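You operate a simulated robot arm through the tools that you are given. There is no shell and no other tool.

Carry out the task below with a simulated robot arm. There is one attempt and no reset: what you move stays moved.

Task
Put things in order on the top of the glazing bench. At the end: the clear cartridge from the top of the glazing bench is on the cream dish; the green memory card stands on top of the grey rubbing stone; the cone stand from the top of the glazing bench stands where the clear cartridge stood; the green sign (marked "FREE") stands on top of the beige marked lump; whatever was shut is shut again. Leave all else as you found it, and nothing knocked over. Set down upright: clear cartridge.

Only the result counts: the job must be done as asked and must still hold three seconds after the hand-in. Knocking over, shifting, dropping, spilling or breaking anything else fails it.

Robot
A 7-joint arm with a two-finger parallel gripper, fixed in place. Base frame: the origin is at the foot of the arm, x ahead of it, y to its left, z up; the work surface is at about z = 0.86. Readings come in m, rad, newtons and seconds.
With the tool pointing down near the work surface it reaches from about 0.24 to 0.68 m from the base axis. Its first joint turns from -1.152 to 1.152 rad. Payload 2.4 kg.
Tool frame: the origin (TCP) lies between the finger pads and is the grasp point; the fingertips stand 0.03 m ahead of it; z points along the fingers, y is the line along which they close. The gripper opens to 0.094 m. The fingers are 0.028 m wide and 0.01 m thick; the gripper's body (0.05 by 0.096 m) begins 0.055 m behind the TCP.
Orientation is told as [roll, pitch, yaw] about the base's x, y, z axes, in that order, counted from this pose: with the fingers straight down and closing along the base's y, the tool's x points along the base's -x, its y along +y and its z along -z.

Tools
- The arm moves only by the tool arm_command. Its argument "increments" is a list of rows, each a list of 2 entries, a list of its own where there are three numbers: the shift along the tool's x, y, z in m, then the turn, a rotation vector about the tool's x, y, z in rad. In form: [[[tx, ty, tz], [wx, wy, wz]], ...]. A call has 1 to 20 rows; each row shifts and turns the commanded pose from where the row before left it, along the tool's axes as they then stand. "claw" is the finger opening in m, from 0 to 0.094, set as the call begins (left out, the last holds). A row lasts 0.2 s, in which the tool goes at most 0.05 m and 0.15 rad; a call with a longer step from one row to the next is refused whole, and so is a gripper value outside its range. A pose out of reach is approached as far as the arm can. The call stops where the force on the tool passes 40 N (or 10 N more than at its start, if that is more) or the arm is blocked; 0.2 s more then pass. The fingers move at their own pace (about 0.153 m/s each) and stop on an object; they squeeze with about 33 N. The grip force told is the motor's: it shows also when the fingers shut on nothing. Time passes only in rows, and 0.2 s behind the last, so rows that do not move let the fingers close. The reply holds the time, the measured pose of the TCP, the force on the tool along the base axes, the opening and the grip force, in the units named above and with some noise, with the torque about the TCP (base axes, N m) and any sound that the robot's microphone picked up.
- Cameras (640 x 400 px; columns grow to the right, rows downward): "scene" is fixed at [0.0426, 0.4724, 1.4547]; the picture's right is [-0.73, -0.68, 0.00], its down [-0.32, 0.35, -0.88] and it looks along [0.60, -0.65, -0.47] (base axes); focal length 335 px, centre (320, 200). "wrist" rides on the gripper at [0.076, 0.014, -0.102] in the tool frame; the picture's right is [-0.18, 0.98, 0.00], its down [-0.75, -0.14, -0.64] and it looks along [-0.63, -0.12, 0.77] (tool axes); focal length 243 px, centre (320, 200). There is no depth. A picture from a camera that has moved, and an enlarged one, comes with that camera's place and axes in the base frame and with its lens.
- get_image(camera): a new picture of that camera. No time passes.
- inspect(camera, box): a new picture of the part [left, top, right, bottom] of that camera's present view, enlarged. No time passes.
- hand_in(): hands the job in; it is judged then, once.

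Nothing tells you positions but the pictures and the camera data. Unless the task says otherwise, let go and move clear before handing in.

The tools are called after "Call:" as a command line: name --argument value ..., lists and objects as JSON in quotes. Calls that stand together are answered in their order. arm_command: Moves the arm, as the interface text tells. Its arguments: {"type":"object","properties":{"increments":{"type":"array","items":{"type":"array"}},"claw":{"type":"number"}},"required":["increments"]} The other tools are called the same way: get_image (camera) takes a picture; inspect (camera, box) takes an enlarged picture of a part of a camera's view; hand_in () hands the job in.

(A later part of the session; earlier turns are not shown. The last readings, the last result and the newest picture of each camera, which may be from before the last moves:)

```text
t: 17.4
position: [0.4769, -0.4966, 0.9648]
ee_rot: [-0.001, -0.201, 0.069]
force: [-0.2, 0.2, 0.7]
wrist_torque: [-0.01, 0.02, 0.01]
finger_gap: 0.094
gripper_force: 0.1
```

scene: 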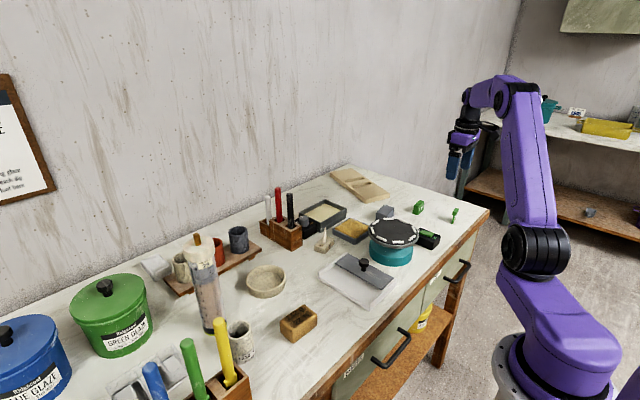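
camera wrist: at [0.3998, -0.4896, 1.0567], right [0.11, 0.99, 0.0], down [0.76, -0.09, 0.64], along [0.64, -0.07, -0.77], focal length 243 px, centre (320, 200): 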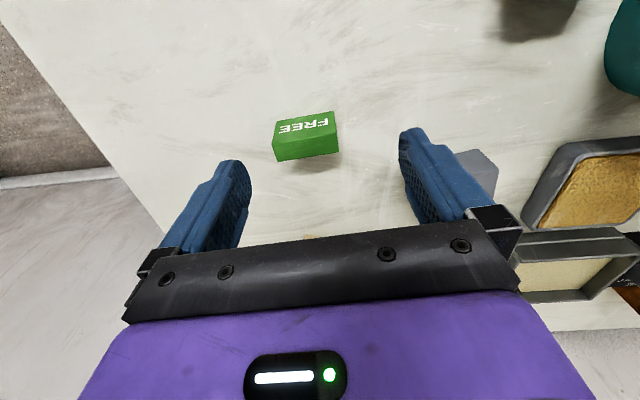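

Call:
arm_command --increments '[[[-0.0048, -0.0122, 0.001], [0, 0, 0]], [[0, 0, 0], [0, 0, 0]]]'

Call:
get_image --camera "wrist"

Call:
inspect --camera "wrist" --box '[250, 110, 390, 210]'

```text
t: 18.0
position: [0.4828, -0.5102, 0.9659]
ee_rot: [0.0, -0.201, 0.069]
force: [0.2, 0.1, -0.3]
wrist_torque: [-0.03, 0.0, 0.0]
finger_gap: 0.0939
gripper_force: 0.1
```

```text
taken
camera wrist: at [0.3871, -0.503, 1.0505], right [0.11, 0.99, 0.04], down [0.62, -0.1, 0.78], along [0.78, -0.06, -0.63], focal length 243 px, centre (320, 200)
```

wrist: 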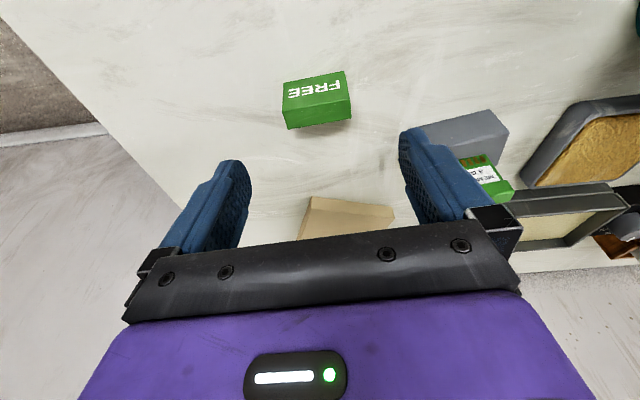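

```text
4.00 times, centred on (320, 160) of wrist
camera zoom: at [0.3871, -0.503, 1.0505], right [0.11, 0.99, 0.04], down [0.62, -0.1, 0.78], along [0.78, -0.06, -0.63], focal length 970 px, centre (320, 360)
```

zoom: 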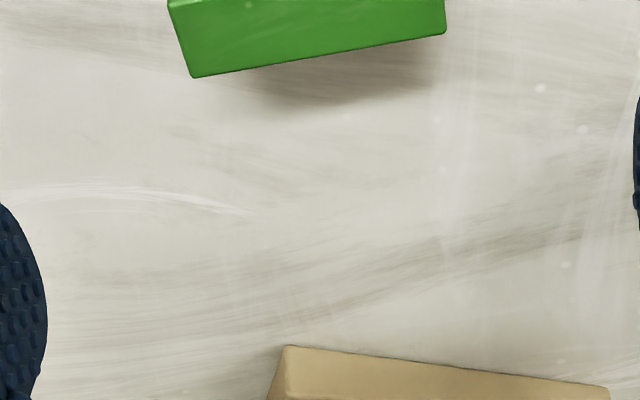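

Reached the spot. Descending vertically.

Call:
arm_command --increments '[[[0.0044, 0, 0.0216], [0, 0, 0]], [[0.0044, 0, 0.0216], [0, 0, 0]], [[0.0, 0, 0.0], [0, 0, 0]]]'

Call:
get_image --camera "wrist"

Call:
inspect --camera "scene" --box '[370, 150, 470, 230]'

```text
t: 18.8
position: [0.481, -0.5123, 0.9212]
ee_rot: [0.0, -0.201, 0.069]
force: [-0.6, 0.0, 0.2]
wrist_torque: [-0.01, -0.02, -0.01]
finger_gap: 0.0939
gripper_force: 0.2
```

```text
taken
camera wrist: at [0.3851, -0.5048, 1.0056], right [0.11, 0.99, 0.04], down [0.62, -0.1, 0.78], along [0.78, -0.06, -0.63], focal length 243 px, centre (320, 200)
```

wrist: 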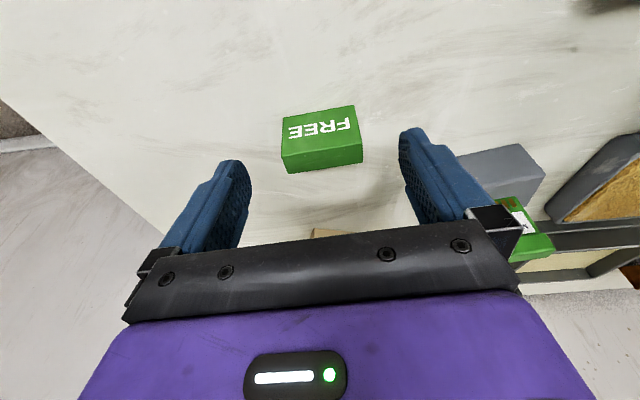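

```text
5.00 times, centred on (420, 190) of scene
camera zoom: at [0.0426, 0.4724, 1.4547], right [-0.73, -0.68, 0.0], down [-0.32, 0.35, -0.88], along [0.6, -0.65, -0.47], focal length 1674 px, centre (-180, 250)
```

zoom: 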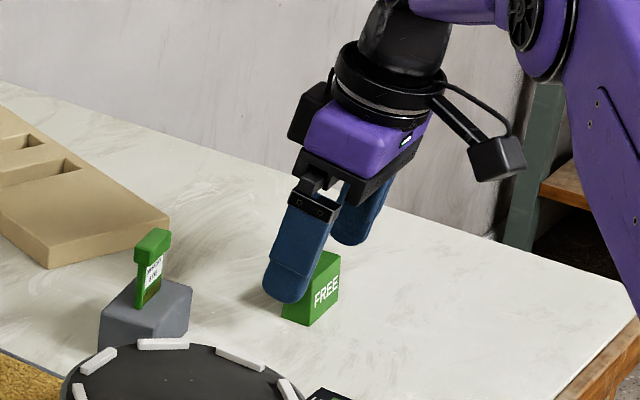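

Call:
inspect --camera "wrist" --box '[260, 90, 380, 190]'

```text
4.00 times, centred on (320, 140) of wrist
camera zoom: at [0.3851, -0.5048, 1.0056], right [0.11, 0.99, 0.04], down [0.62, -0.1, 0.78], along [0.78, -0.06, -0.63], focal length 970 px, centre (320, 440)
```

zoom: 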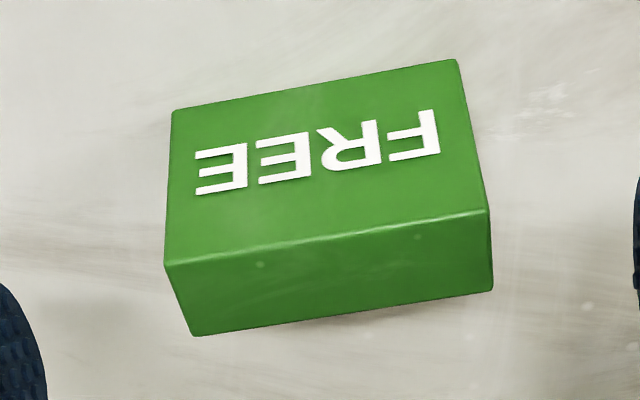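

Call:
arm_command --increments '[[[0.0022, 0, 0.0105], [0, 0, 0]], [[0.0022, 0, 0.0105], [0, 0, 0]], [[0.0, 0, 0.0], [0, 0, 0]]]'

Call:
inspect --camera "scene" --box '[395, 180, 445, 220]'

```text
t: 19.6
position: [0.4809, -0.5132, 0.8982]
ee_rot: [0.0, -0.2, 0.069]
force: [-0.1, 0.0, 0.0]
wrist_torque: [-0.01, 0.01, -0.01]
finger_gap: 0.0939
gripper_force: 0.0
```

```text
10.00 times, centred on (420, 200) of scene
camera zoom: at [0.0426, 0.4724, 1.4547], right [-0.73, -0.68, 0.0], down [-0.32, 0.35, -0.88], along [0.6, -0.65, -0.47], focal length 3347 px, centre (-680, 200)
```

zoom: 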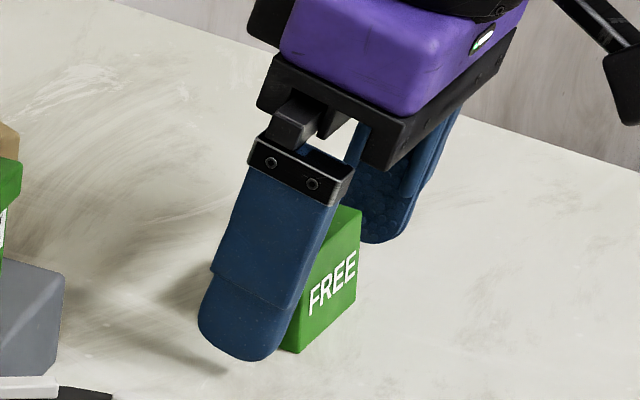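

Closing on the sign's ends.

Call:
arm_command --increments '[[[0, 0, 0], [0, 0, 0]], [[0, 0, 0], [0, 0, 0]], [[0, 0, 0], [0, 0, 0]]]' --claw 0.0

Call:
inspect --camera "wrist" --box '[240, 90, 400, 250]'

```text
t: 20.4
position: [0.4804, -0.5117, 0.8988]
ee_rot: [0.0, -0.201, 0.069]
force: [0.0, 0.8, 1.6]
wrist_torque: [0.09, -0.02, -0.02]
finger_gap: 0.0471
gripper_force: 32.8
```

```text
2.50 times, centred on (320, 170) of wrist
camera zoom: at [0.3851, -0.5053, 0.9842], right [0.11, 0.99, 0.04], down [0.62, -0.1, 0.78], along [0.78, -0.06, -0.63], focal length 606 px, centre (320, 275)
```

zoom: 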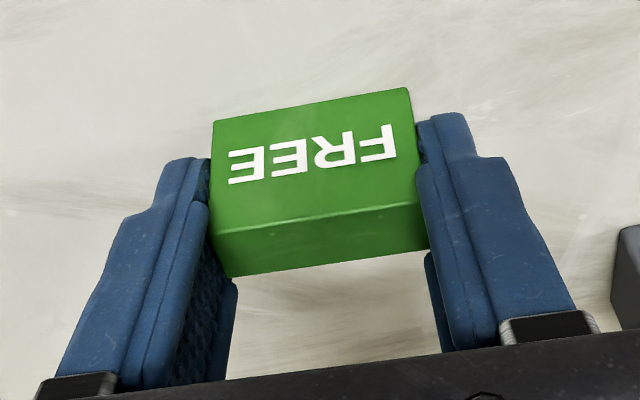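

The sign is held (gap 47 mm). Lifting, drawing inward, un-tilting, then carrying it over toward the beige lump.

Call:
arm_command --increments '[[[-0.004, 0, -0.02], [0, 0, 0]], [[-0.0074, 0, -0.0367], [0, 0, 0]], [[0.0115, 0.0313, -0.033], [0, 0, 0]], [[0.0115, 0.0313, -0.033], [0, 0, 0]], [[0.0115, 0.0313, -0.033], [0, 0, 0]], [[0, 0, 0], [0, 0.1, 0]], [[0, 0, 0], [0, 0.1, 0]]]'

Call:
get_image --camera "wrist"

Call:
get_image --camera "scene"

```text
t: 22.0
position: [0.4226, -0.4205, 1.0486]
ee_rot: [0.002, 0.002, 0.071]
force: [0.4, -0.3, -0.4]
wrist_torque: [-0.04, 0.0, 0.0]
finger_gap: 0.0467
gripper_force: 33.3
```

```text
taken
camera wrist: at [0.3464, -0.4108, 1.1504], right [0.11, 0.99, 0.0], down [0.76, -0.09, 0.64], along [0.64, -0.07, -0.77], focal length 243 px, centre (320, 200)
```

wrist: 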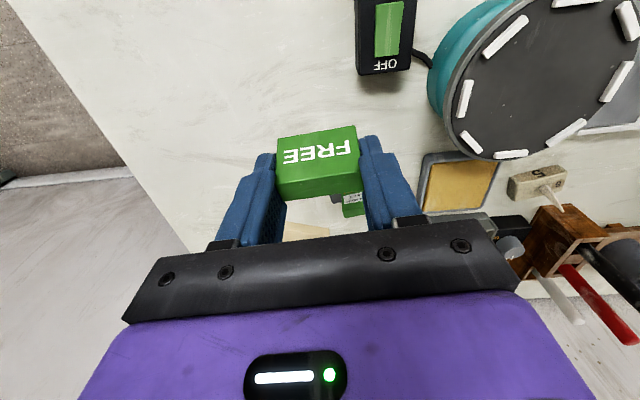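

```text
taken
```

scene: 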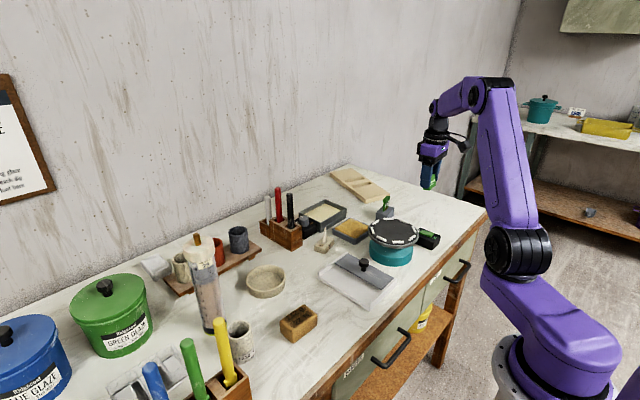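

Sign held upright. Carrying across at a safe height toward the lump.

Call:
arm_command --increments '[[[-0.001, 0.0437, -0.0064], [0, 0, 0]], [[-0.001, 0.0437, -0.0064], [0, 0, 0]], [[-0.001, 0.0437, -0.0064], [0, 0, 0]], [[-0.001, 0.0437, -0.0064], [0, 0, 0]], [[-0.001, 0.0437, -0.0064], [0, 0, 0]], [[-0.001, 0.0437, -0.0064], [0, 0, 0]], [[-0.001, 0.0437, -0.0064], [0, 0, 0]], [[-0.001, 0.0437, -0.0064], [0, 0, 0]], [[-0.001, 0.0437, -0.0064], [0, 0, 0]], [[-0.001, 0.0437, -0.0064], [0, 0, 0]], [[-0.001, 0.0437, -0.0064], [0, 0, 0]]]'

Call:
get_image --camera "wrist"

Call:
get_image --camera "scene"

```text
t: 24.4
position: [0.4002, 0.0576, 1.1201]
ee_rot: [-0.001, 0.001, 0.07]
force: [0.0, 0.2, -0.6]
wrist_torque: [0.0, -0.01, -0.01]
finger_gap: 0.0469
gripper_force: 32.9
```

```text
taken
camera wrist: at [0.3233, 0.0665, 1.2237], right [0.12, 0.99, 0.0], down [0.76, -0.09, 0.64], along [0.64, -0.07, -0.77], focal length 243 px, centre (320, 200)
```

wrist: 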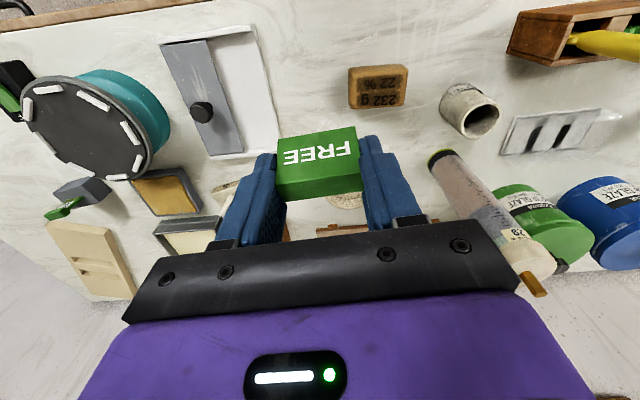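

```text
taken
```

scene: 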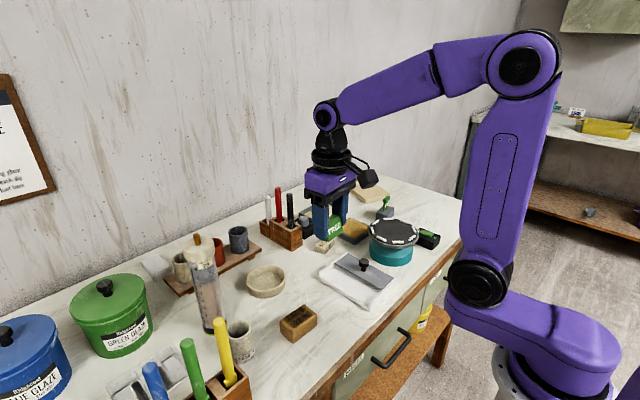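

Call:
inspect --camera "wrist" --box '[320, 40, 440, 130]'

Call:
inspect --camera "wrist" --box '[400, 60, 640, 240]'

```text
4.44 times, centred on (380, 85) of wrist
camera zoom: at [0.3233, 0.0665, 1.2237], right [0.12, 0.99, 0.0], down [0.76, -0.09, 0.64], along [0.64, -0.07, -0.77], focal length 1078 px, centre (53, 711)
```

zoom: 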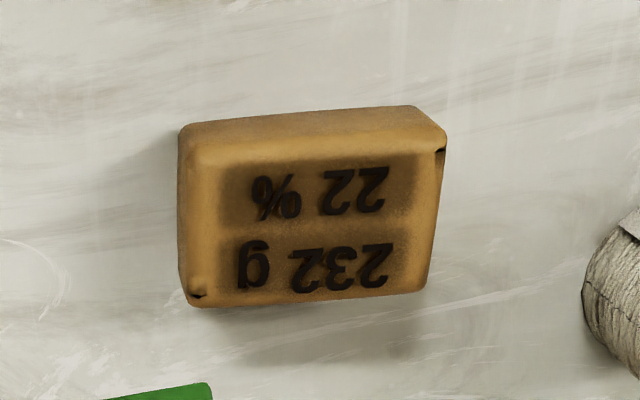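

```text
2.22 times, centred on (520, 150) of wrist
camera zoom: at [0.3233, 0.0665, 1.2237], right [0.12, 0.99, 0.0], down [0.76, -0.09, 0.64], along [0.64, -0.07, -0.77], focal length 539 px, centre (-124, 311)
```

zoom: 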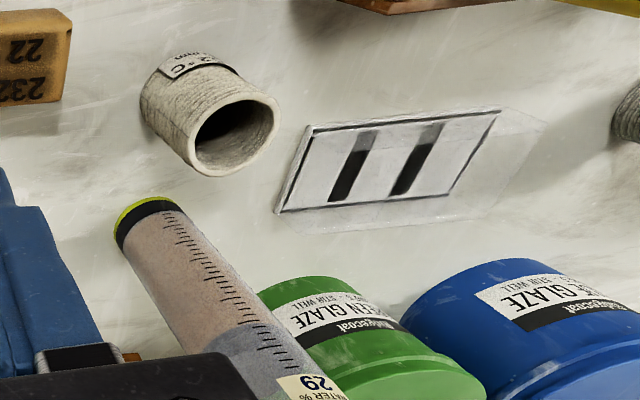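

The lump's top (about 70 x 42 mm) is centred at (0.4235, 0.131), z about 0.896. I gripped the sign with a 0.2 rad tilt, so I'll restore that tilt and match the lump's yaw as I come over it.

Call:
arm_command --increments '[[[-0.0095, 0.0238, 0.02], [0, 0, 0]], [[-0.0095, 0.0238, 0.02], [0, 0, 0]], [[-0.0095, 0.0238, 0.02], [0, 0, 0]], [[0, 0, 0], [0, 0, 0.135]], [[0, 0, 0], [0, -0.1, 0]], [[0, 0, 0], [0, -0.1, 0]], [[0, 0, 0], [0, 0, 0]]]'

Call:
get_image --camera "wrist"

Call:
inspect --camera "scene" --box '[250, 220, 370, 350]'

```text
t: 26.0
position: [0.4228, 0.1326, 1.0577]
ee_rot: [0.001, -0.201, -0.065]
force: [0.7, 0.7, -0.3]
wrist_torque: [0.01, 0.02, -0.01]
finger_gap: 0.0469
gripper_force: 33.2
```

```text
taken
camera wrist: at [0.3286, 0.1526, 1.1434], right [0.24, 0.97, 0.04], down [0.6, -0.18, 0.78], along [0.76, -0.17, -0.63], focal length 243 px, centre (320, 200)
```

wrist: 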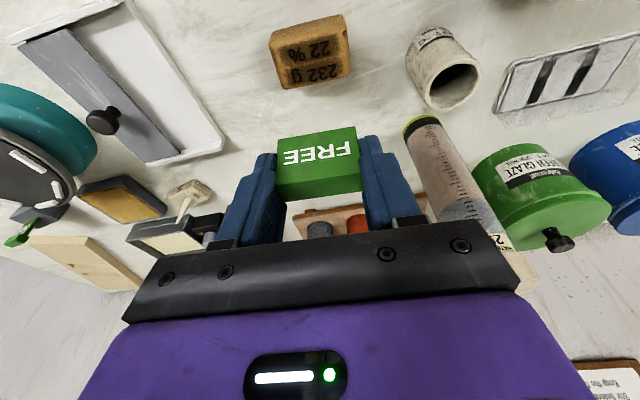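

```text
3.08 times, centred on (310, 285) of scene
camera zoom: at [0.0426, 0.4724, 1.4547], right [-0.73, -0.68, 0.0], down [-0.32, 0.35, -0.88], along [0.6, -0.65, -0.47], focal length 1030 px, centre (351, -62)
```

zoom: 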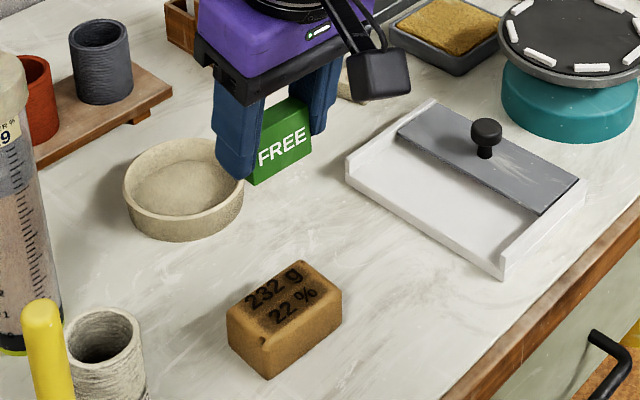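

Call:
arm_command --increments '[[[0.0053, 0, 0.026], [0, 0, 0]], [[0.0053, 0, 0.026], [0, 0, 0]], [[0.0053, 0, 0.026], [0, 0, 0]], [[0.0036, 0, 0.0176], [0, 0, 0]], [[0, 0, 0], [0, 0, 0]]]'

Call:
get_image --camera "wrist"

Call:
inspect --camera "scene" --box '[270, 270, 330, 350]'

Call:
inspect --camera "wrist" --box '[250, 60, 390, 210]'

```text
t: 27.2
position: [0.4229, 0.1343, 0.9596]
ee_rot: [0.002, -0.2, -0.063]
force: [-0.8, -0.3, -0.7]
wrist_torque: [0.0, 0.04, 0.05]
finger_gap: 0.0468
gripper_force: 33.3
```

```text
taken
camera wrist: at [0.3289, 0.1544, 1.0452], right [0.24, 0.97, 0.04], down [0.6, -0.18, 0.78], along [0.76, -0.17, -0.63], focal length 243 px, centre (320, 200)
```

wrist: 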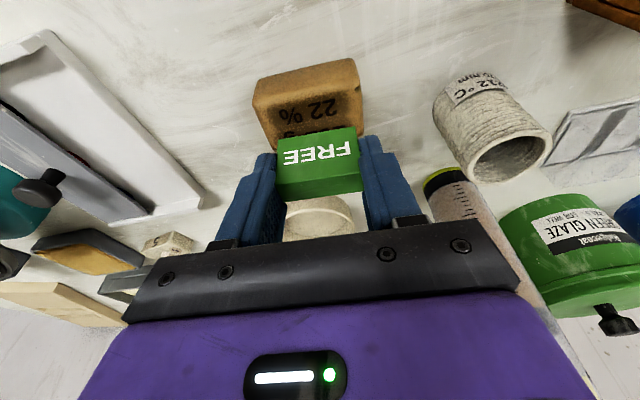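

```text
5.00 times, centred on (300, 310) of scene
camera zoom: at [0.0426, 0.4724, 1.4547], right [-0.73, -0.68, 0.0], down [-0.32, 0.35, -0.88], along [0.6, -0.65, -0.47], focal length 1674 px, centre (420, -350)
```

zoom: 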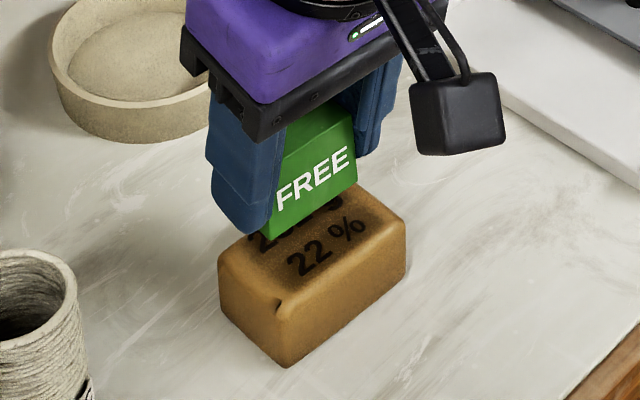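

```text
2.67 times, centred on (320, 135) of wrist
camera zoom: at [0.3289, 0.1544, 1.0452], right [0.24, 0.97, 0.04], down [0.6, -0.18, 0.78], along [0.76, -0.17, -0.63], focal length 647 px, centre (320, 373)
```

zoom: 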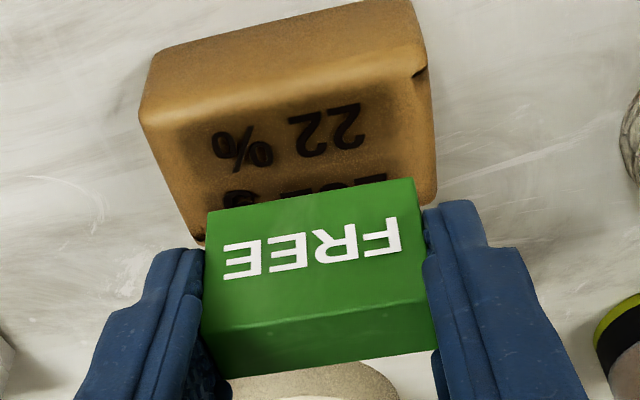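

Sign sits centred in x over the lump; I'll shift 3.5 mm in y and keep lowering.

Call:
arm_command --increments '[[[0, -0.0035, 0], [0, 0, 0]], [[0.0016, 0, 0.0078], [0, 0, 0]], [[0.0014, 0, 0.0069], [0, 0, 0]], [[0, 0, 0], [0, 0, 0]]]'

Call:
inspect --camera "scene" --box '[275, 285, 325, 335]'

Call:
inspect --camera "wrist" --box '[250, 60, 390, 210]'

```text
t: 28.2
position: [0.4226, 0.1328, 0.9441]
ee_rot: [-0.001, -0.201, -0.065]
force: [-1.3, -0.4, -0.7]
wrist_torque: [0.01, -0.02, 0.04]
finger_gap: 0.0471
gripper_force: 33.3
```

```text
8.00 times, centred on (300, 310) of scene
camera zoom: at [0.0426, 0.4724, 1.4547], right [-0.73, -0.68, 0.0], down [-0.32, 0.35, -0.88], along [0.6, -0.65, -0.47], focal length 2678 px, centre (480, -680)
```

zoom: 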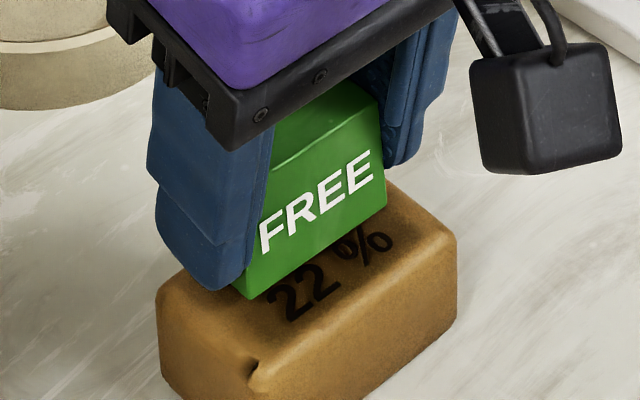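

```text
2.67 times, centred on (320, 135) of wrist
camera zoom: at [0.329, 0.1521, 1.0305], right [0.24, 0.97, 0.04], down [0.6, -0.18, 0.78], along [0.76, -0.17, -0.63], focal length 647 px, centre (320, 373)
```

zoom: 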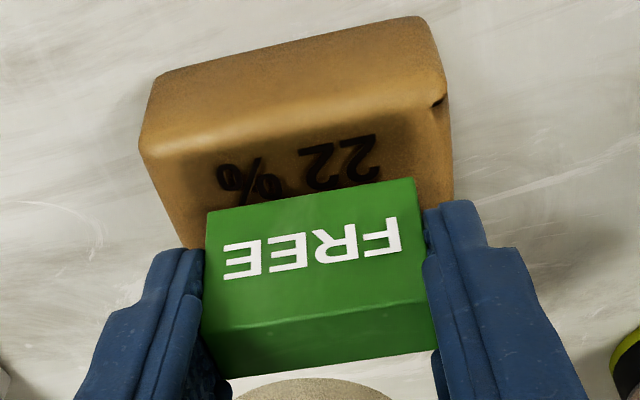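

Call:
arm_command --increments '[[[0.0015, 0, 0], [0, 0, 0]], [[0.0006, 0, 0.0029], [0, 0, 0]], [[0, 0, 0], [0, 0, 0]]]'

```text
t: 29.0
position: [0.4222, 0.1301, 0.9416]
ee_rot: [0.001, -0.2, -0.065]
force: [0.3, 0.3, 0.2]
wrist_torque: [0.0, -0.01, 0.0]
finger_gap: 0.0471
gripper_force: 32.6
```

Call:
arm_command --increments '[[[0.0003, 0, 0.0014], [0, 0, 0]], [[0, 0, 0], [0, 0, 0]]]'

Call:
inspect --camera "scene" --box '[280, 290, 320, 330]'

```text
t: 29.6
position: [0.4207, 0.1291, 0.9395]
ee_rot: [0.001, -0.199, -0.064]
force: [0.1, -0.8, -0.7]
wrist_torque: [0.0, -0.01, -0.04]
finger_gap: 0.0469
gripper_force: 32.6
```

```text
10.00 times, centred on (300, 310) of scene
camera zoom: at [0.0426, 0.4724, 1.4547], right [-0.73, -0.68, 0.0], down [-0.32, 0.35, -0.88], along [0.6, -0.65, -0.47], focal length 3347 px, centre (520, -900)
```

zoom: 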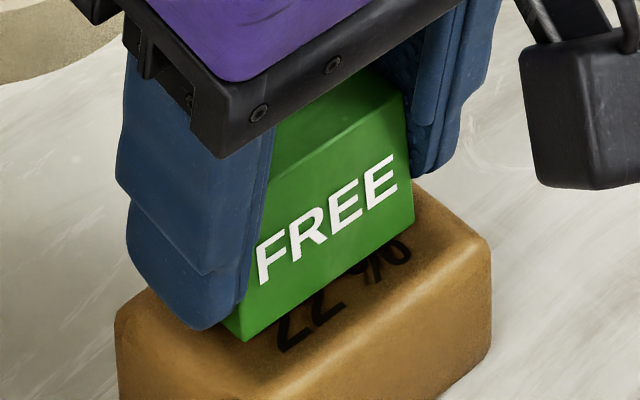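

Call:
arm_command --increments '[[[0.0003, 0, 0.0012], [0, 0, 0]], [[0, 0, 0], [0, 0, 0]]]'

```text
t: 30.2
position: [0.4222, 0.1306, 0.9394]
ee_rot: [-0.001, -0.198, -0.064]
force: [-0.3, -0.1, 0.4]
wrist_torque: [0.03, 0.0, -0.01]
finger_gap: 0.0468
gripper_force: 32.8
```

Call:
arm_command --increments '[[[0.0002, 0, 0.001], [0, 0, 0]], [[0, 0, 0], [0, 0, 0]]]'

```text
t: 30.8
position: [0.4217, 0.1298, 0.9383]
ee_rot: [0.0, -0.2, -0.064]
force: [0.3, 0.1, -0.2]
wrist_torque: [0.01, -0.03, 0.0]
finger_gap: 0.0469
gripper_force: 32.9
```

Call:
arm_command --increments '[[[0.0002, 0, 0.001], [0, 0, 0]], [[0, 0, 0], [0, 0, 0]]]'

Call:
inspect --camera "scene" --box '[290, 305, 315, 325]'

Call:
inspect --camera "wrist" --box '[250, 60, 390, 210]'

```text
t: 31.4
position: [0.4214, 0.1302, 0.9382]
ee_rot: [0.0, -0.2, -0.065]
force: [-0.6, -0.3, -0.9]
wrist_torque: [0.0, 0.02, 0.0]
finger_gap: 0.0473
gripper_force: 33.2
```

```text
16.00 times, centred on (302, 315) of scene
camera zoom: at [0.0426, 0.4724, 1.4547], right [-0.73, -0.68, 0.0], down [-0.32, 0.35, -0.88], along [0.6, -0.65, -0.47], focal length 5356 px, centre (600, -1640)
```

zoom: 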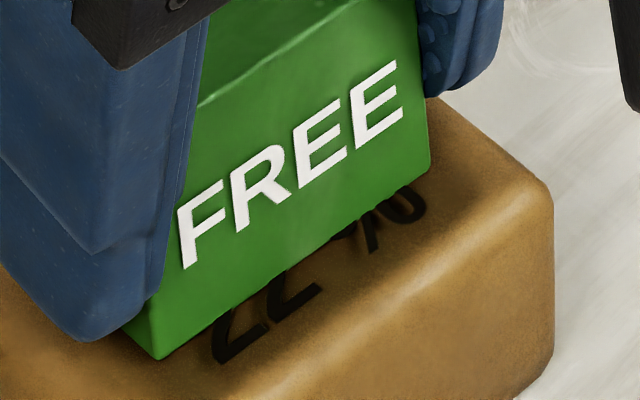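

```text
2.67 times, centred on (320, 135) of wrist
camera zoom: at [0.3276, 0.1506, 1.0231], right [0.24, 0.97, 0.04], down [0.6, -0.18, 0.78], along [0.76, -0.17, -0.63], focal length 647 px, centre (320, 373)
```

zoom: 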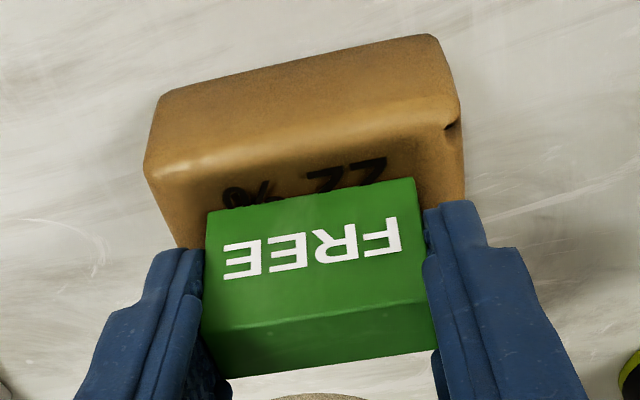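

Very close now; continuing in 1 mm steps.

Call:
arm_command --increments '[[[0.0002, 0, 0.001], [0, 0, 0]], [[0, 0, 0], [0, 0, 0]]]'

```text
t: 32.0
position: [0.4216, 0.1301, 0.9363]
ee_rot: [0.0, -0.201, -0.064]
force: [-0.5, -0.3, -0.7]
wrist_torque: [-0.03, -0.02, 0.01]
finger_gap: 0.047
gripper_force: 33.3
```

Call:
arm_command --increments '[[[0.0002, 0, 0.001], [0, 0, 0]], [[0, 0, 0], [0, 0, 0]]]'

```text
t: 32.6
position: [0.4207, 0.1303, 0.937]
ee_rot: [-0.001, -0.201, -0.064]
force: [-3.0, -2.0, 13.9]
wrist_torque: [-0.13, 0.09, 0.0]
finger_gap: 0.0469
gripper_force: 32.9
```

Contact at 14 N. Backing off a bit.

Call:
arm_command --increments '[[[-0.0001, 0, -0.0006], [0, 0, 0]], [[0, 0, 0], [0, 0, 0]]]'

```text
t: 33.2
position: [0.4208, 0.131, 0.9361]
ee_rot: [-0.001, -0.2, -0.065]
force: [1.0, -1.8, 8.3]
wrist_torque: [-0.04, -0.08, 0.02]
finger_gap: 0.047
gripper_force: 33.4
```

Call:
arm_command --increments '[[[-0.0001, 0, -0.0005], [0, 0, 0]], [[0, 0, 0], [0, 0, 0]]]'

Call:
inspect --camera "scene" --box '[290, 305, 315, 325]'

```text
t: 33.8
position: [0.4198, 0.1298, 0.9368]
ee_rot: [0.0, -0.199, -0.064]
force: [0.4, 1.8, 1.3]
wrist_torque: [0.08, -0.04, 0.01]
finger_gap: 0.0468
gripper_force: 32.8
```

```text
16.00 times, centred on (302, 315) of scene
camera zoom: at [0.0425, 0.4724, 1.4547], right [-0.73, -0.68, 0.0], down [-0.32, 0.35, -0.88], along [0.6, -0.65, -0.47], focal length 5356 px, centre (600, -1640)
```

zoom: 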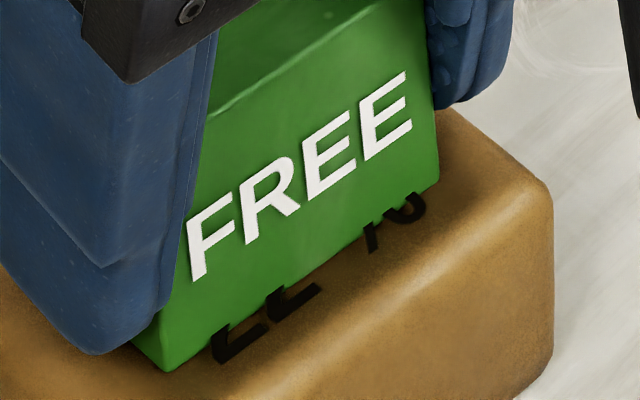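

Force is about zero. Opening slightly to test stability.

Call:
arm_command --increments '[[[0, 0, 0], [0, 0, 0]], [[0, 0, 0], [0, 0, 0]]]' --claw 0.055

Call:
inspect --camera "wrist" --box '[250, 60, 390, 210]'

Call:
inspect --camera "scene" --box '[280, 290, 320, 330]'

```text
t: 34.4
position: [0.4199, 0.1297, 0.9362]
ee_rot: [0.001, -0.199, -0.067]
force: [-1.1, -0.2, 0.2]
wrist_torque: [0.02, -0.01, 0.01]
finger_gap: 0.0551
gripper_force: 0.0
```

```text
2.67 times, centred on (320, 135) of wrist
camera zoom: at [0.3261, 0.1504, 1.0223], right [0.24, 0.97, 0.04], down [0.6, -0.18, 0.78], along [0.76, -0.17, -0.63], focal length 647 px, centre (320, 373)
```

zoom: 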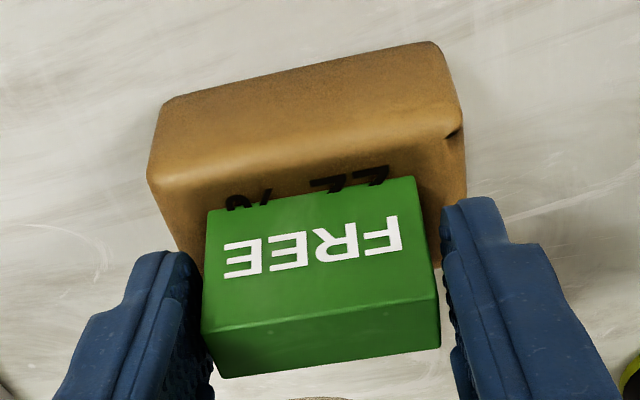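

```text
10.00 times, centred on (300, 310) of scene
camera zoom: at [0.0426, 0.4724, 1.4547], right [-0.73, -0.68, 0.0], down [-0.32, 0.35, -0.88], along [0.6, -0.65, -0.47], focal length 3347 px, centre (520, -900)
```

zoom: 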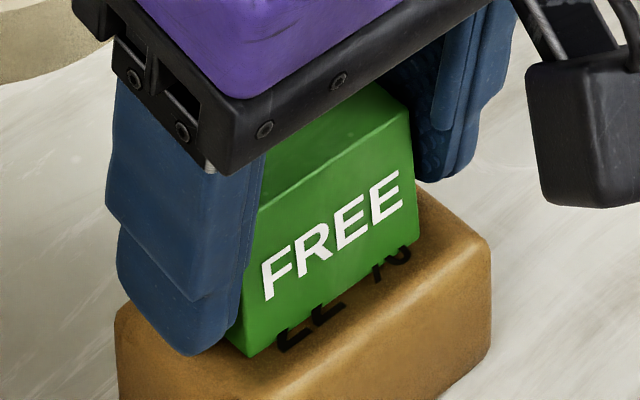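

The sign stands on the lump. Opening and retreating along the tool axis, then straightening.

Call:
arm_command --increments '[[[0, 0, 0], [0, 0, 0]], [[0, 0, -0.01], [0, 0, 0]], [[0, 0, -0.03], [0, 0, 0]], [[0, 0, -0.04], [0, 0, 0]], [[0, 0, -0.04], [0, 0, 0]], [[0, 0, -0.045], [0, 0, 0]], [[0, 0, 0], [0, 0.1, 0]], [[0, 0, 0], [0, 0.1, 0]]]' --claw 0.075

Call:
get_image --camera "wrist"

Call:
get_image --camera "scene"

Call:
inspect --camera "scene" --box '[270, 280, 330, 350]'

```text
t: 36.2
position: [0.3864, 0.1325, 1.0984]
ee_rot: [0.0, 0.001, -0.065]
force: [0.3, 0.2, 0.2]
wrist_torque: [-0.03, -0.03, 0.01]
finger_gap: 0.0748
gripper_force: 0.0
```

```text
taken
camera wrist: at [0.3111, 0.1512, 1.2019], right [0.25, 0.97, 0.0], down [0.74, -0.19, 0.64], along [0.62, -0.16, -0.77], focal length 243 px, centre (320, 200)
```

wrist: 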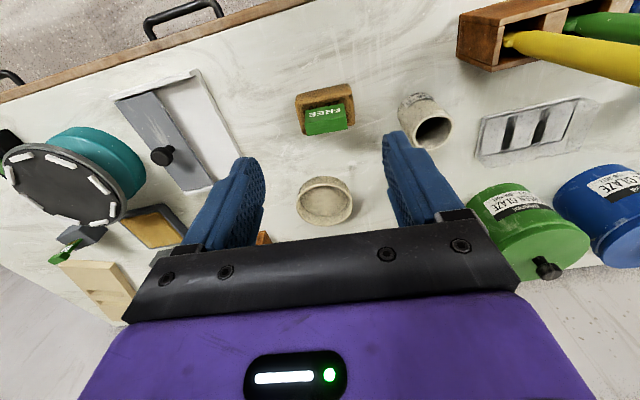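

```text
taken
```

scene: 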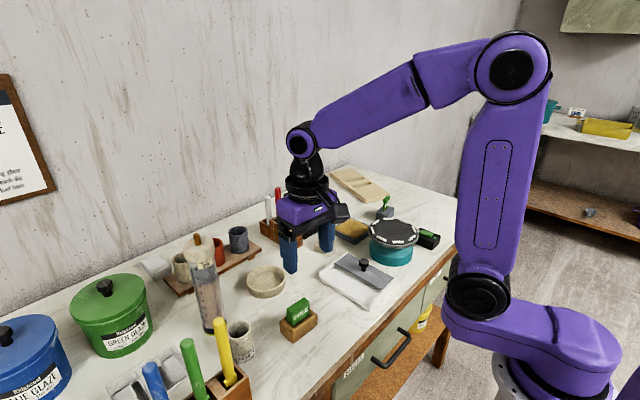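

```text
5.71 times, centred on (300, 315) of scene
camera zoom: at [0.0426, 0.4724, 1.4547], right [-0.73, -0.68, 0.0], down [-0.32, 0.35, -0.88], along [0.6, -0.65, -0.47], focal length 1913 px, centre (434, -457)
```

zoom: 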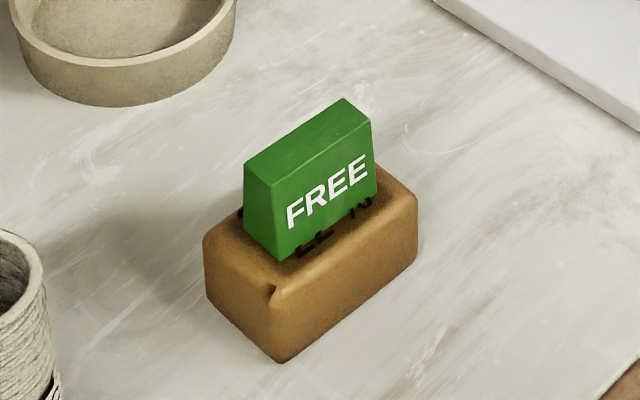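

Both small items are placed. Next the clear cartridge; I need its exact shape and height to choose a grip.

Call:
inspect --camera "scene" --box '[165, 225, 245, 340]'

Call:
inspect --camera "scene" --box '[175, 228, 235, 275]'

```text
3.48 times, centred on (205, 282) of scene
camera zoom: at [0.0426, 0.4724, 1.4547], right [-0.73, -0.68, 0.0], down [-0.32, 0.35, -0.88], along [0.6, -0.65, -0.47], focal length 1164 px, centre (720, -87)
```

zoom: 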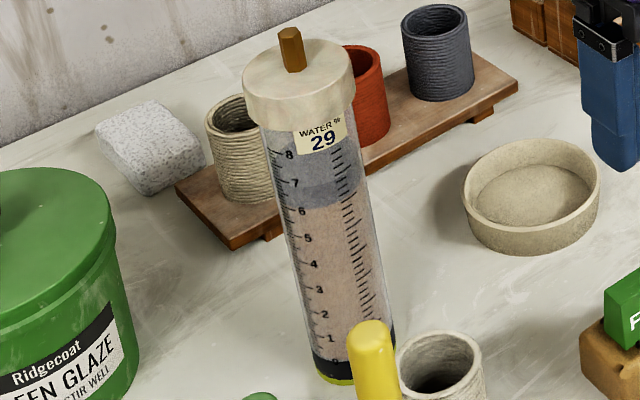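

```text
8.51 times, centred on (205, 252) of scene
camera zoom: at [0.0426, 0.4724, 1.4547], right [-0.73, -0.68, 0.0], down [-0.32, 0.35, -0.88], along [0.6, -0.65, -0.47], focal length 2849 px, centre (1299, -238)
```

zoom: 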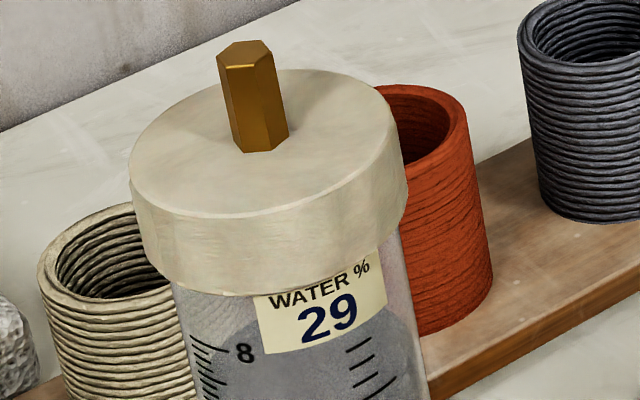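

The cartridge is about 54 mm across with a 62 mm cap (z about 1.06–1.08) and a brass peg up to about 1.106. I'll grip it vertically at the cap with the palm above the peg; first I'll go up and look from above.

Call:
arm_command --increments '[[[0, 0, -0.045], [0, 0, -0.065]], [[0, 0, -0.045], [0, 0, 0]], [[0, 0, -0.03], [0, 0, 0]], [[-0.037, 0.03, 0], [0, 0, 0]], [[-0.037, 0.03, 0], [0, 0, 0]], [[-0.037, 0.03, 0], [0, 0, 0]]]' --claw 0.094

Call:
get_image --camera "wrist"

Call:
get_image --camera "scene"

```text
t: 37.6
position: [0.4954, 0.2216, 1.2189]
ee_rot: [0.001, -0.001, -0.002]
force: [0.2, -0.1, -0.5]
wrist_torque: [-0.01, 0.05, 0.01]
finger_gap: 0.094
gripper_force: 0.0
```

```text
taken
camera wrist: at [0.4204, 0.2359, 1.3217], right [0.18, 0.98, 0.0], down [0.75, -0.14, 0.64], along [0.63, -0.12, -0.77], focal length 243 px, centre (320, 200)
```

wrist: 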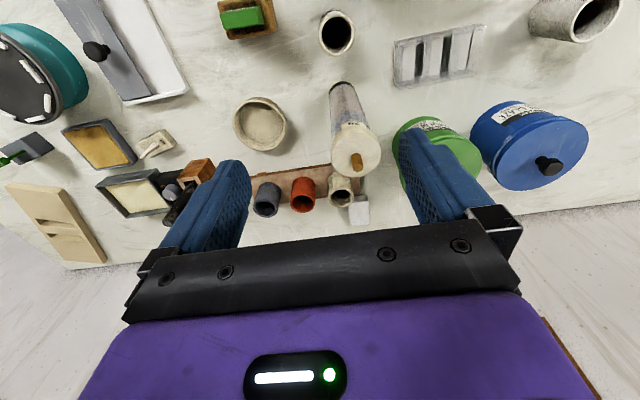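

```text
taken
```

scene: 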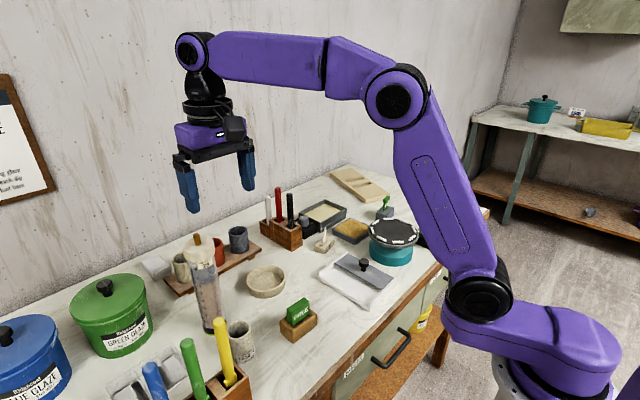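

Call:
inspect --camera "wrist" --box '[300, 70, 400, 200]'

Call:
inspect --camera "wrist" --box '[210, 80, 320, 170]'

Call:
inspect --camera "wrist" --box '[110, 110, 210, 190]'

```text
3.08 times, centred on (350, 135) of wrist
camera zoom: at [0.4204, 0.2359, 1.3217], right [0.18, 0.98, 0.0], down [0.75, -0.14, 0.64], along [0.63, -0.12, -0.77], focal length 746 px, centre (228, 400)
```

zoom: 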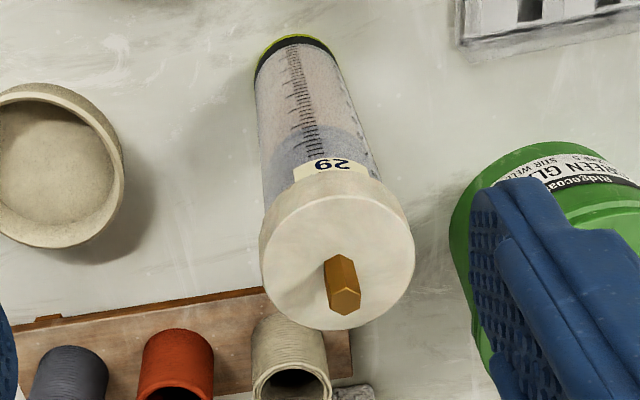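

```text
4.44 times, centred on (265, 125) of wrist
camera zoom: at [0.4204, 0.2359, 1.3217], right [0.18, 0.98, 0.0], down [0.75, -0.14, 0.64], along [0.63, -0.12, -0.77], focal length 1078 px, centre (564, 533)
```

zoom: 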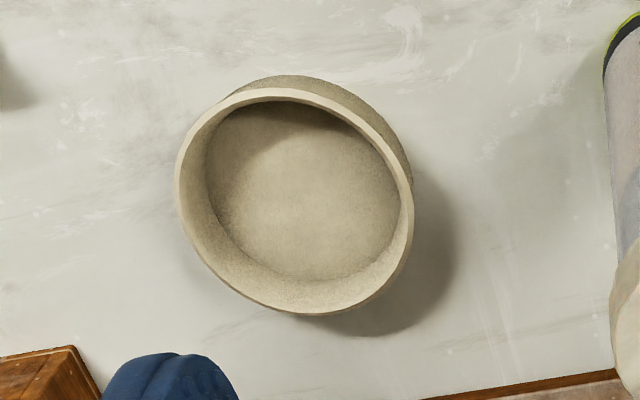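

```text
5.00 times, centred on (160, 150) of wrist
camera zoom: at [0.4204, 0.2359, 1.3217], right [0.18, 0.98, 0.0], down [0.75, -0.14, 0.64], along [0.63, -0.12, -0.77], focal length 1213 px, centre (1120, 450)
```

zoom: 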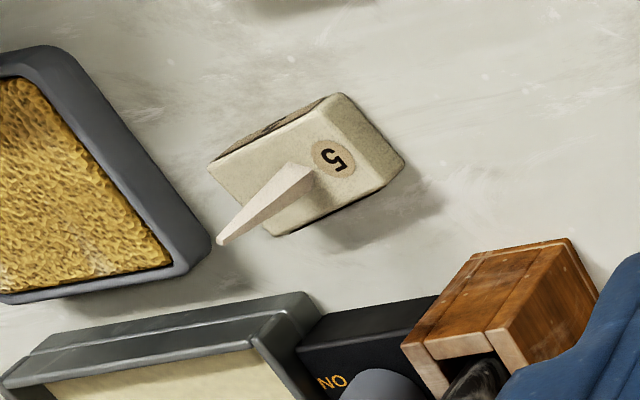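

The cartridge axis is at about (0.560, 0.249), vertical; the dish centre is at about (0.581, 0.091). I'm moving over the cartridge and part way down.

Call:
arm_command --increments '[[[-0.032, 0.0138, 0], [0, 0, 0]], [[-0.032, 0.0138, 0], [0, 0, 0]], [[0, 0, 0.03], [0, 0, 0]], [[0, 0, 0.03], [0, 0, 0]], [[0, 0, 0], [0, 0, 0]]]'

Call:
get_image --camera "wrist"

Call:
inspect --camera "scene" --box '[130, 140, 290, 340]'

```text
t: 38.8
position: [0.5615, 0.2492, 1.158]
ee_rot: [0.002, 0.0, 0.001]
force: [0.1, 0.3, 0.7]
wrist_torque: [-0.01, 0.04, 0.01]
finger_gap: 0.0941
gripper_force: 0.0
```

```text
taken
camera wrist: at [0.4855, 0.2635, 1.2603], right [0.18, 0.98, 0.0], down [0.75, -0.14, 0.64], along [0.63, -0.12, -0.77], focal length 243 px, centre (320, 200)
```

wrist: 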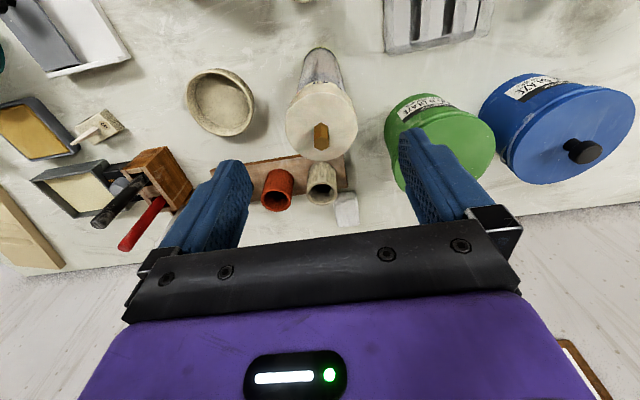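

```text
2.00 times, centred on (210, 240) of scene
camera zoom: at [0.0426, 0.4724, 1.4547], right [-0.73, -0.68, 0.0], down [-0.32, 0.35, -0.88], along [0.6, -0.65, -0.47], focal length 669 px, centre (540, 120)
```

zoom: 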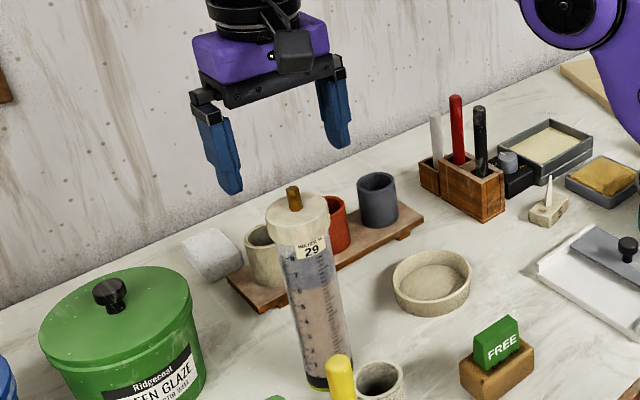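

Call:
arm_command --increments '[[[0.002, 0.001, 0.025], [0, 0, 0]], [[0, 0, 0.025], [0, 0, 0]], [[0, 0, 0.02], [0, 0, 0]], [[0, 0, 0], [0, 0, 0]]]'

Call:
get_image --camera "wrist"

Call:
inspect --camera "scene" --box '[160, 190, 250, 290]'

```text
t: 39.8
position: [0.5591, 0.25, 1.0857]
ee_rot: [0.0, 0.0, 0.0]
force: [0.5, 0.5, 0.4]
wrist_torque: [0.0, 0.0, 0.02]
finger_gap: 0.0941
gripper_force: 0.1
```

```text
taken
camera wrist: at [0.483, 0.2641, 1.1885], right [0.18, 0.98, 0.0], down [0.75, -0.14, 0.64], along [0.63, -0.12, -0.77], focal length 243 px, centre (320, 200)
```

wrist: 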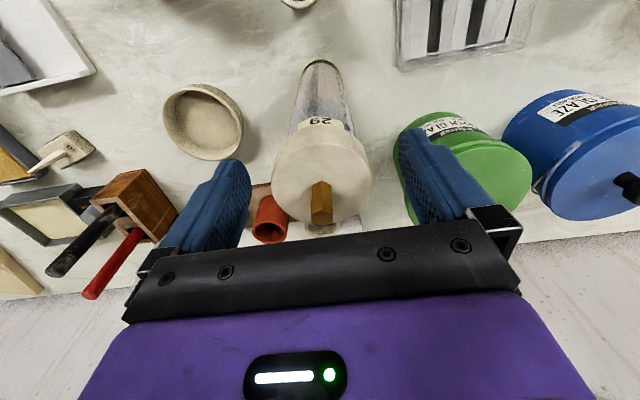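

```text
4.00 times, centred on (205, 240) of scene
camera zoom: at [0.0426, 0.4724, 1.4547], right [-0.73, -0.68, 0.0], down [-0.32, 0.35, -0.88], along [0.6, -0.65, -0.47], focal length 1339 px, centre (780, 40)
```

zoom: 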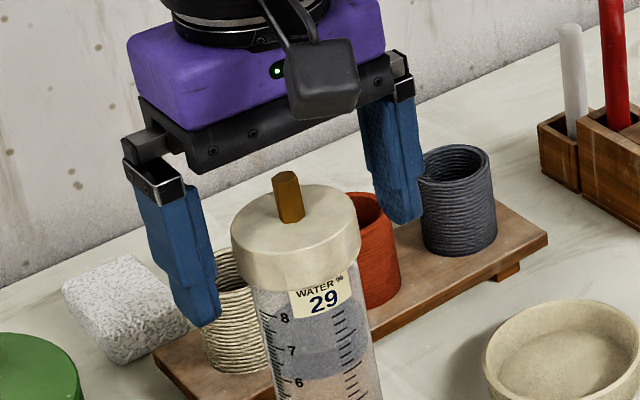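

Call:
arm_command --increments '[[[0, 0, 0.01], [0, 0, 0]], [[0, 0, 0.008], [0, 0, 0]], [[0, 0, 0], [0, 0, 0]]]'

Call:
inspect --camera "scene" --box '[160, 190, 250, 290]'

Call:
inspect --camera "wrist" --box '[200, 90, 440, 260]'

```text
t: 40.6
position: [0.5587, 0.2503, 1.0699]
ee_rot: [0.001, 0.001, 0.001]
force: [-0.6, -0.6, -1.0]
wrist_torque: [0.02, -0.02, 0.01]
finger_gap: 0.0938
gripper_force: 0.1
```

```text
4.00 times, centred on (205, 240) of scene
camera zoom: at [0.0426, 0.4724, 1.4547], right [-0.73, -0.68, 0.0], down [-0.32, 0.35, -0.88], along [0.6, -0.65, -0.47], focal length 1339 px, centre (780, 40)
```

zoom: 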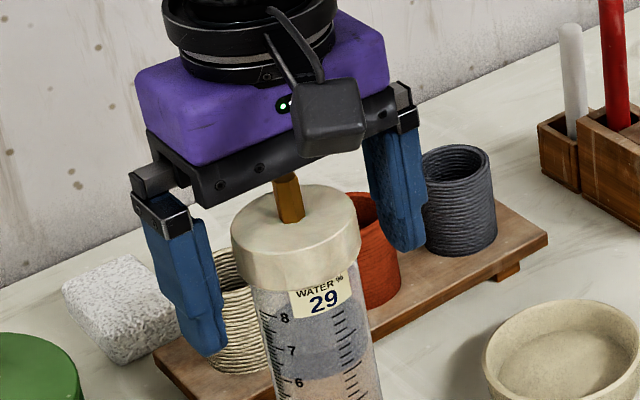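

```text
2.35 times, centred on (320, 175) of wrist
camera zoom: at [0.4827, 0.2647, 1.1716], right [0.18, 0.98, 0.0], down [0.75, -0.14, 0.64], along [0.63, -0.12, -0.77], focal length 571 px, centre (320, 259)
```

zoom: 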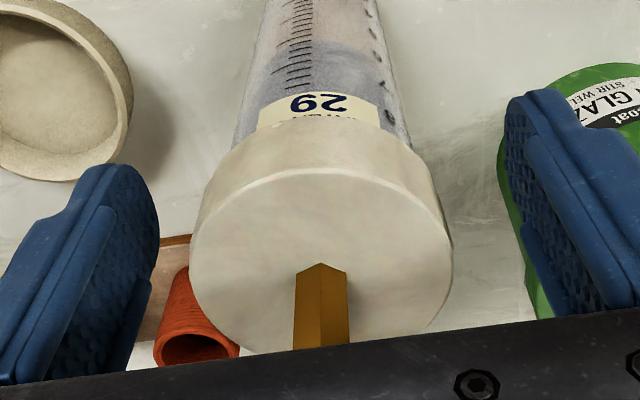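

Cap lies between the pads with the peg just under the palm. Closing.

Call:
arm_command --increments '[[[0, 0, 0], [0, 0, 0]], [[0, 0, 0], [0, 0, 0]], [[0, 0, 0], [0, 0, 0]]]' --claw 0.0

Call:
inspect --camera "scene" --box '[160, 190, 270, 350]'

Call:
get_image --camera "wrist"

```text
t: 41.4
position: [0.5593, 0.2502, 1.0686]
ee_rot: [-0.001, 0.001, 0.0]
force: [0.7, -0.8, 0.4]
wrist_torque: [0.06, 0.04, -0.02]
finger_gap: 0.0575
gripper_force: 33.0
```

```text
2.50 times, centred on (215, 270) of scene
camera zoom: at [0.0426, 0.4724, 1.4547], right [-0.73, -0.68, 0.0], down [-0.32, 0.35, -0.88], along [0.6, -0.65, -0.47], focal length 837 px, centre (582, 25)
```

zoom: 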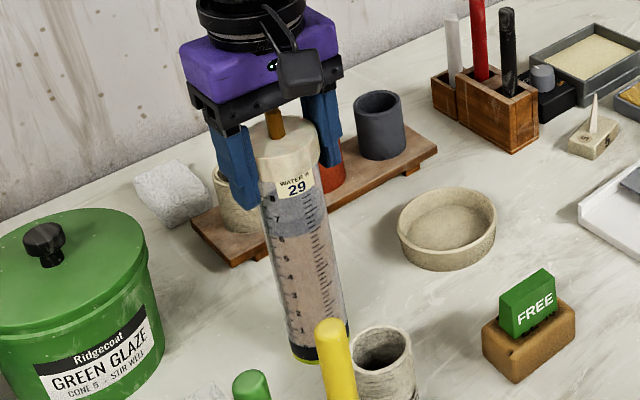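

```text
taken
camera wrist: at [0.4827, 0.2647, 1.1717], right [0.18, 0.98, 0.0], down [0.75, -0.14, 0.64], along [0.63, -0.12, -0.77], focal length 243 px, centre (320, 200)
```

wrist: 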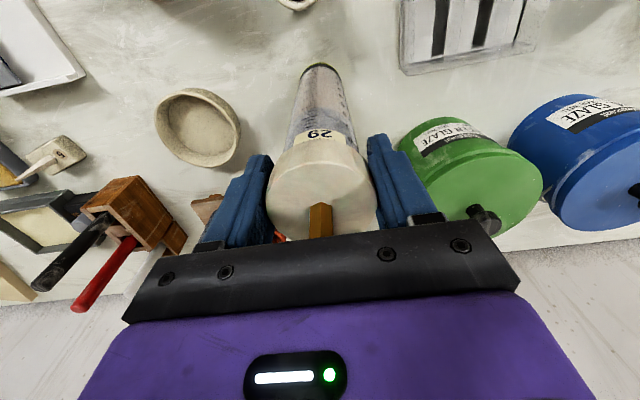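

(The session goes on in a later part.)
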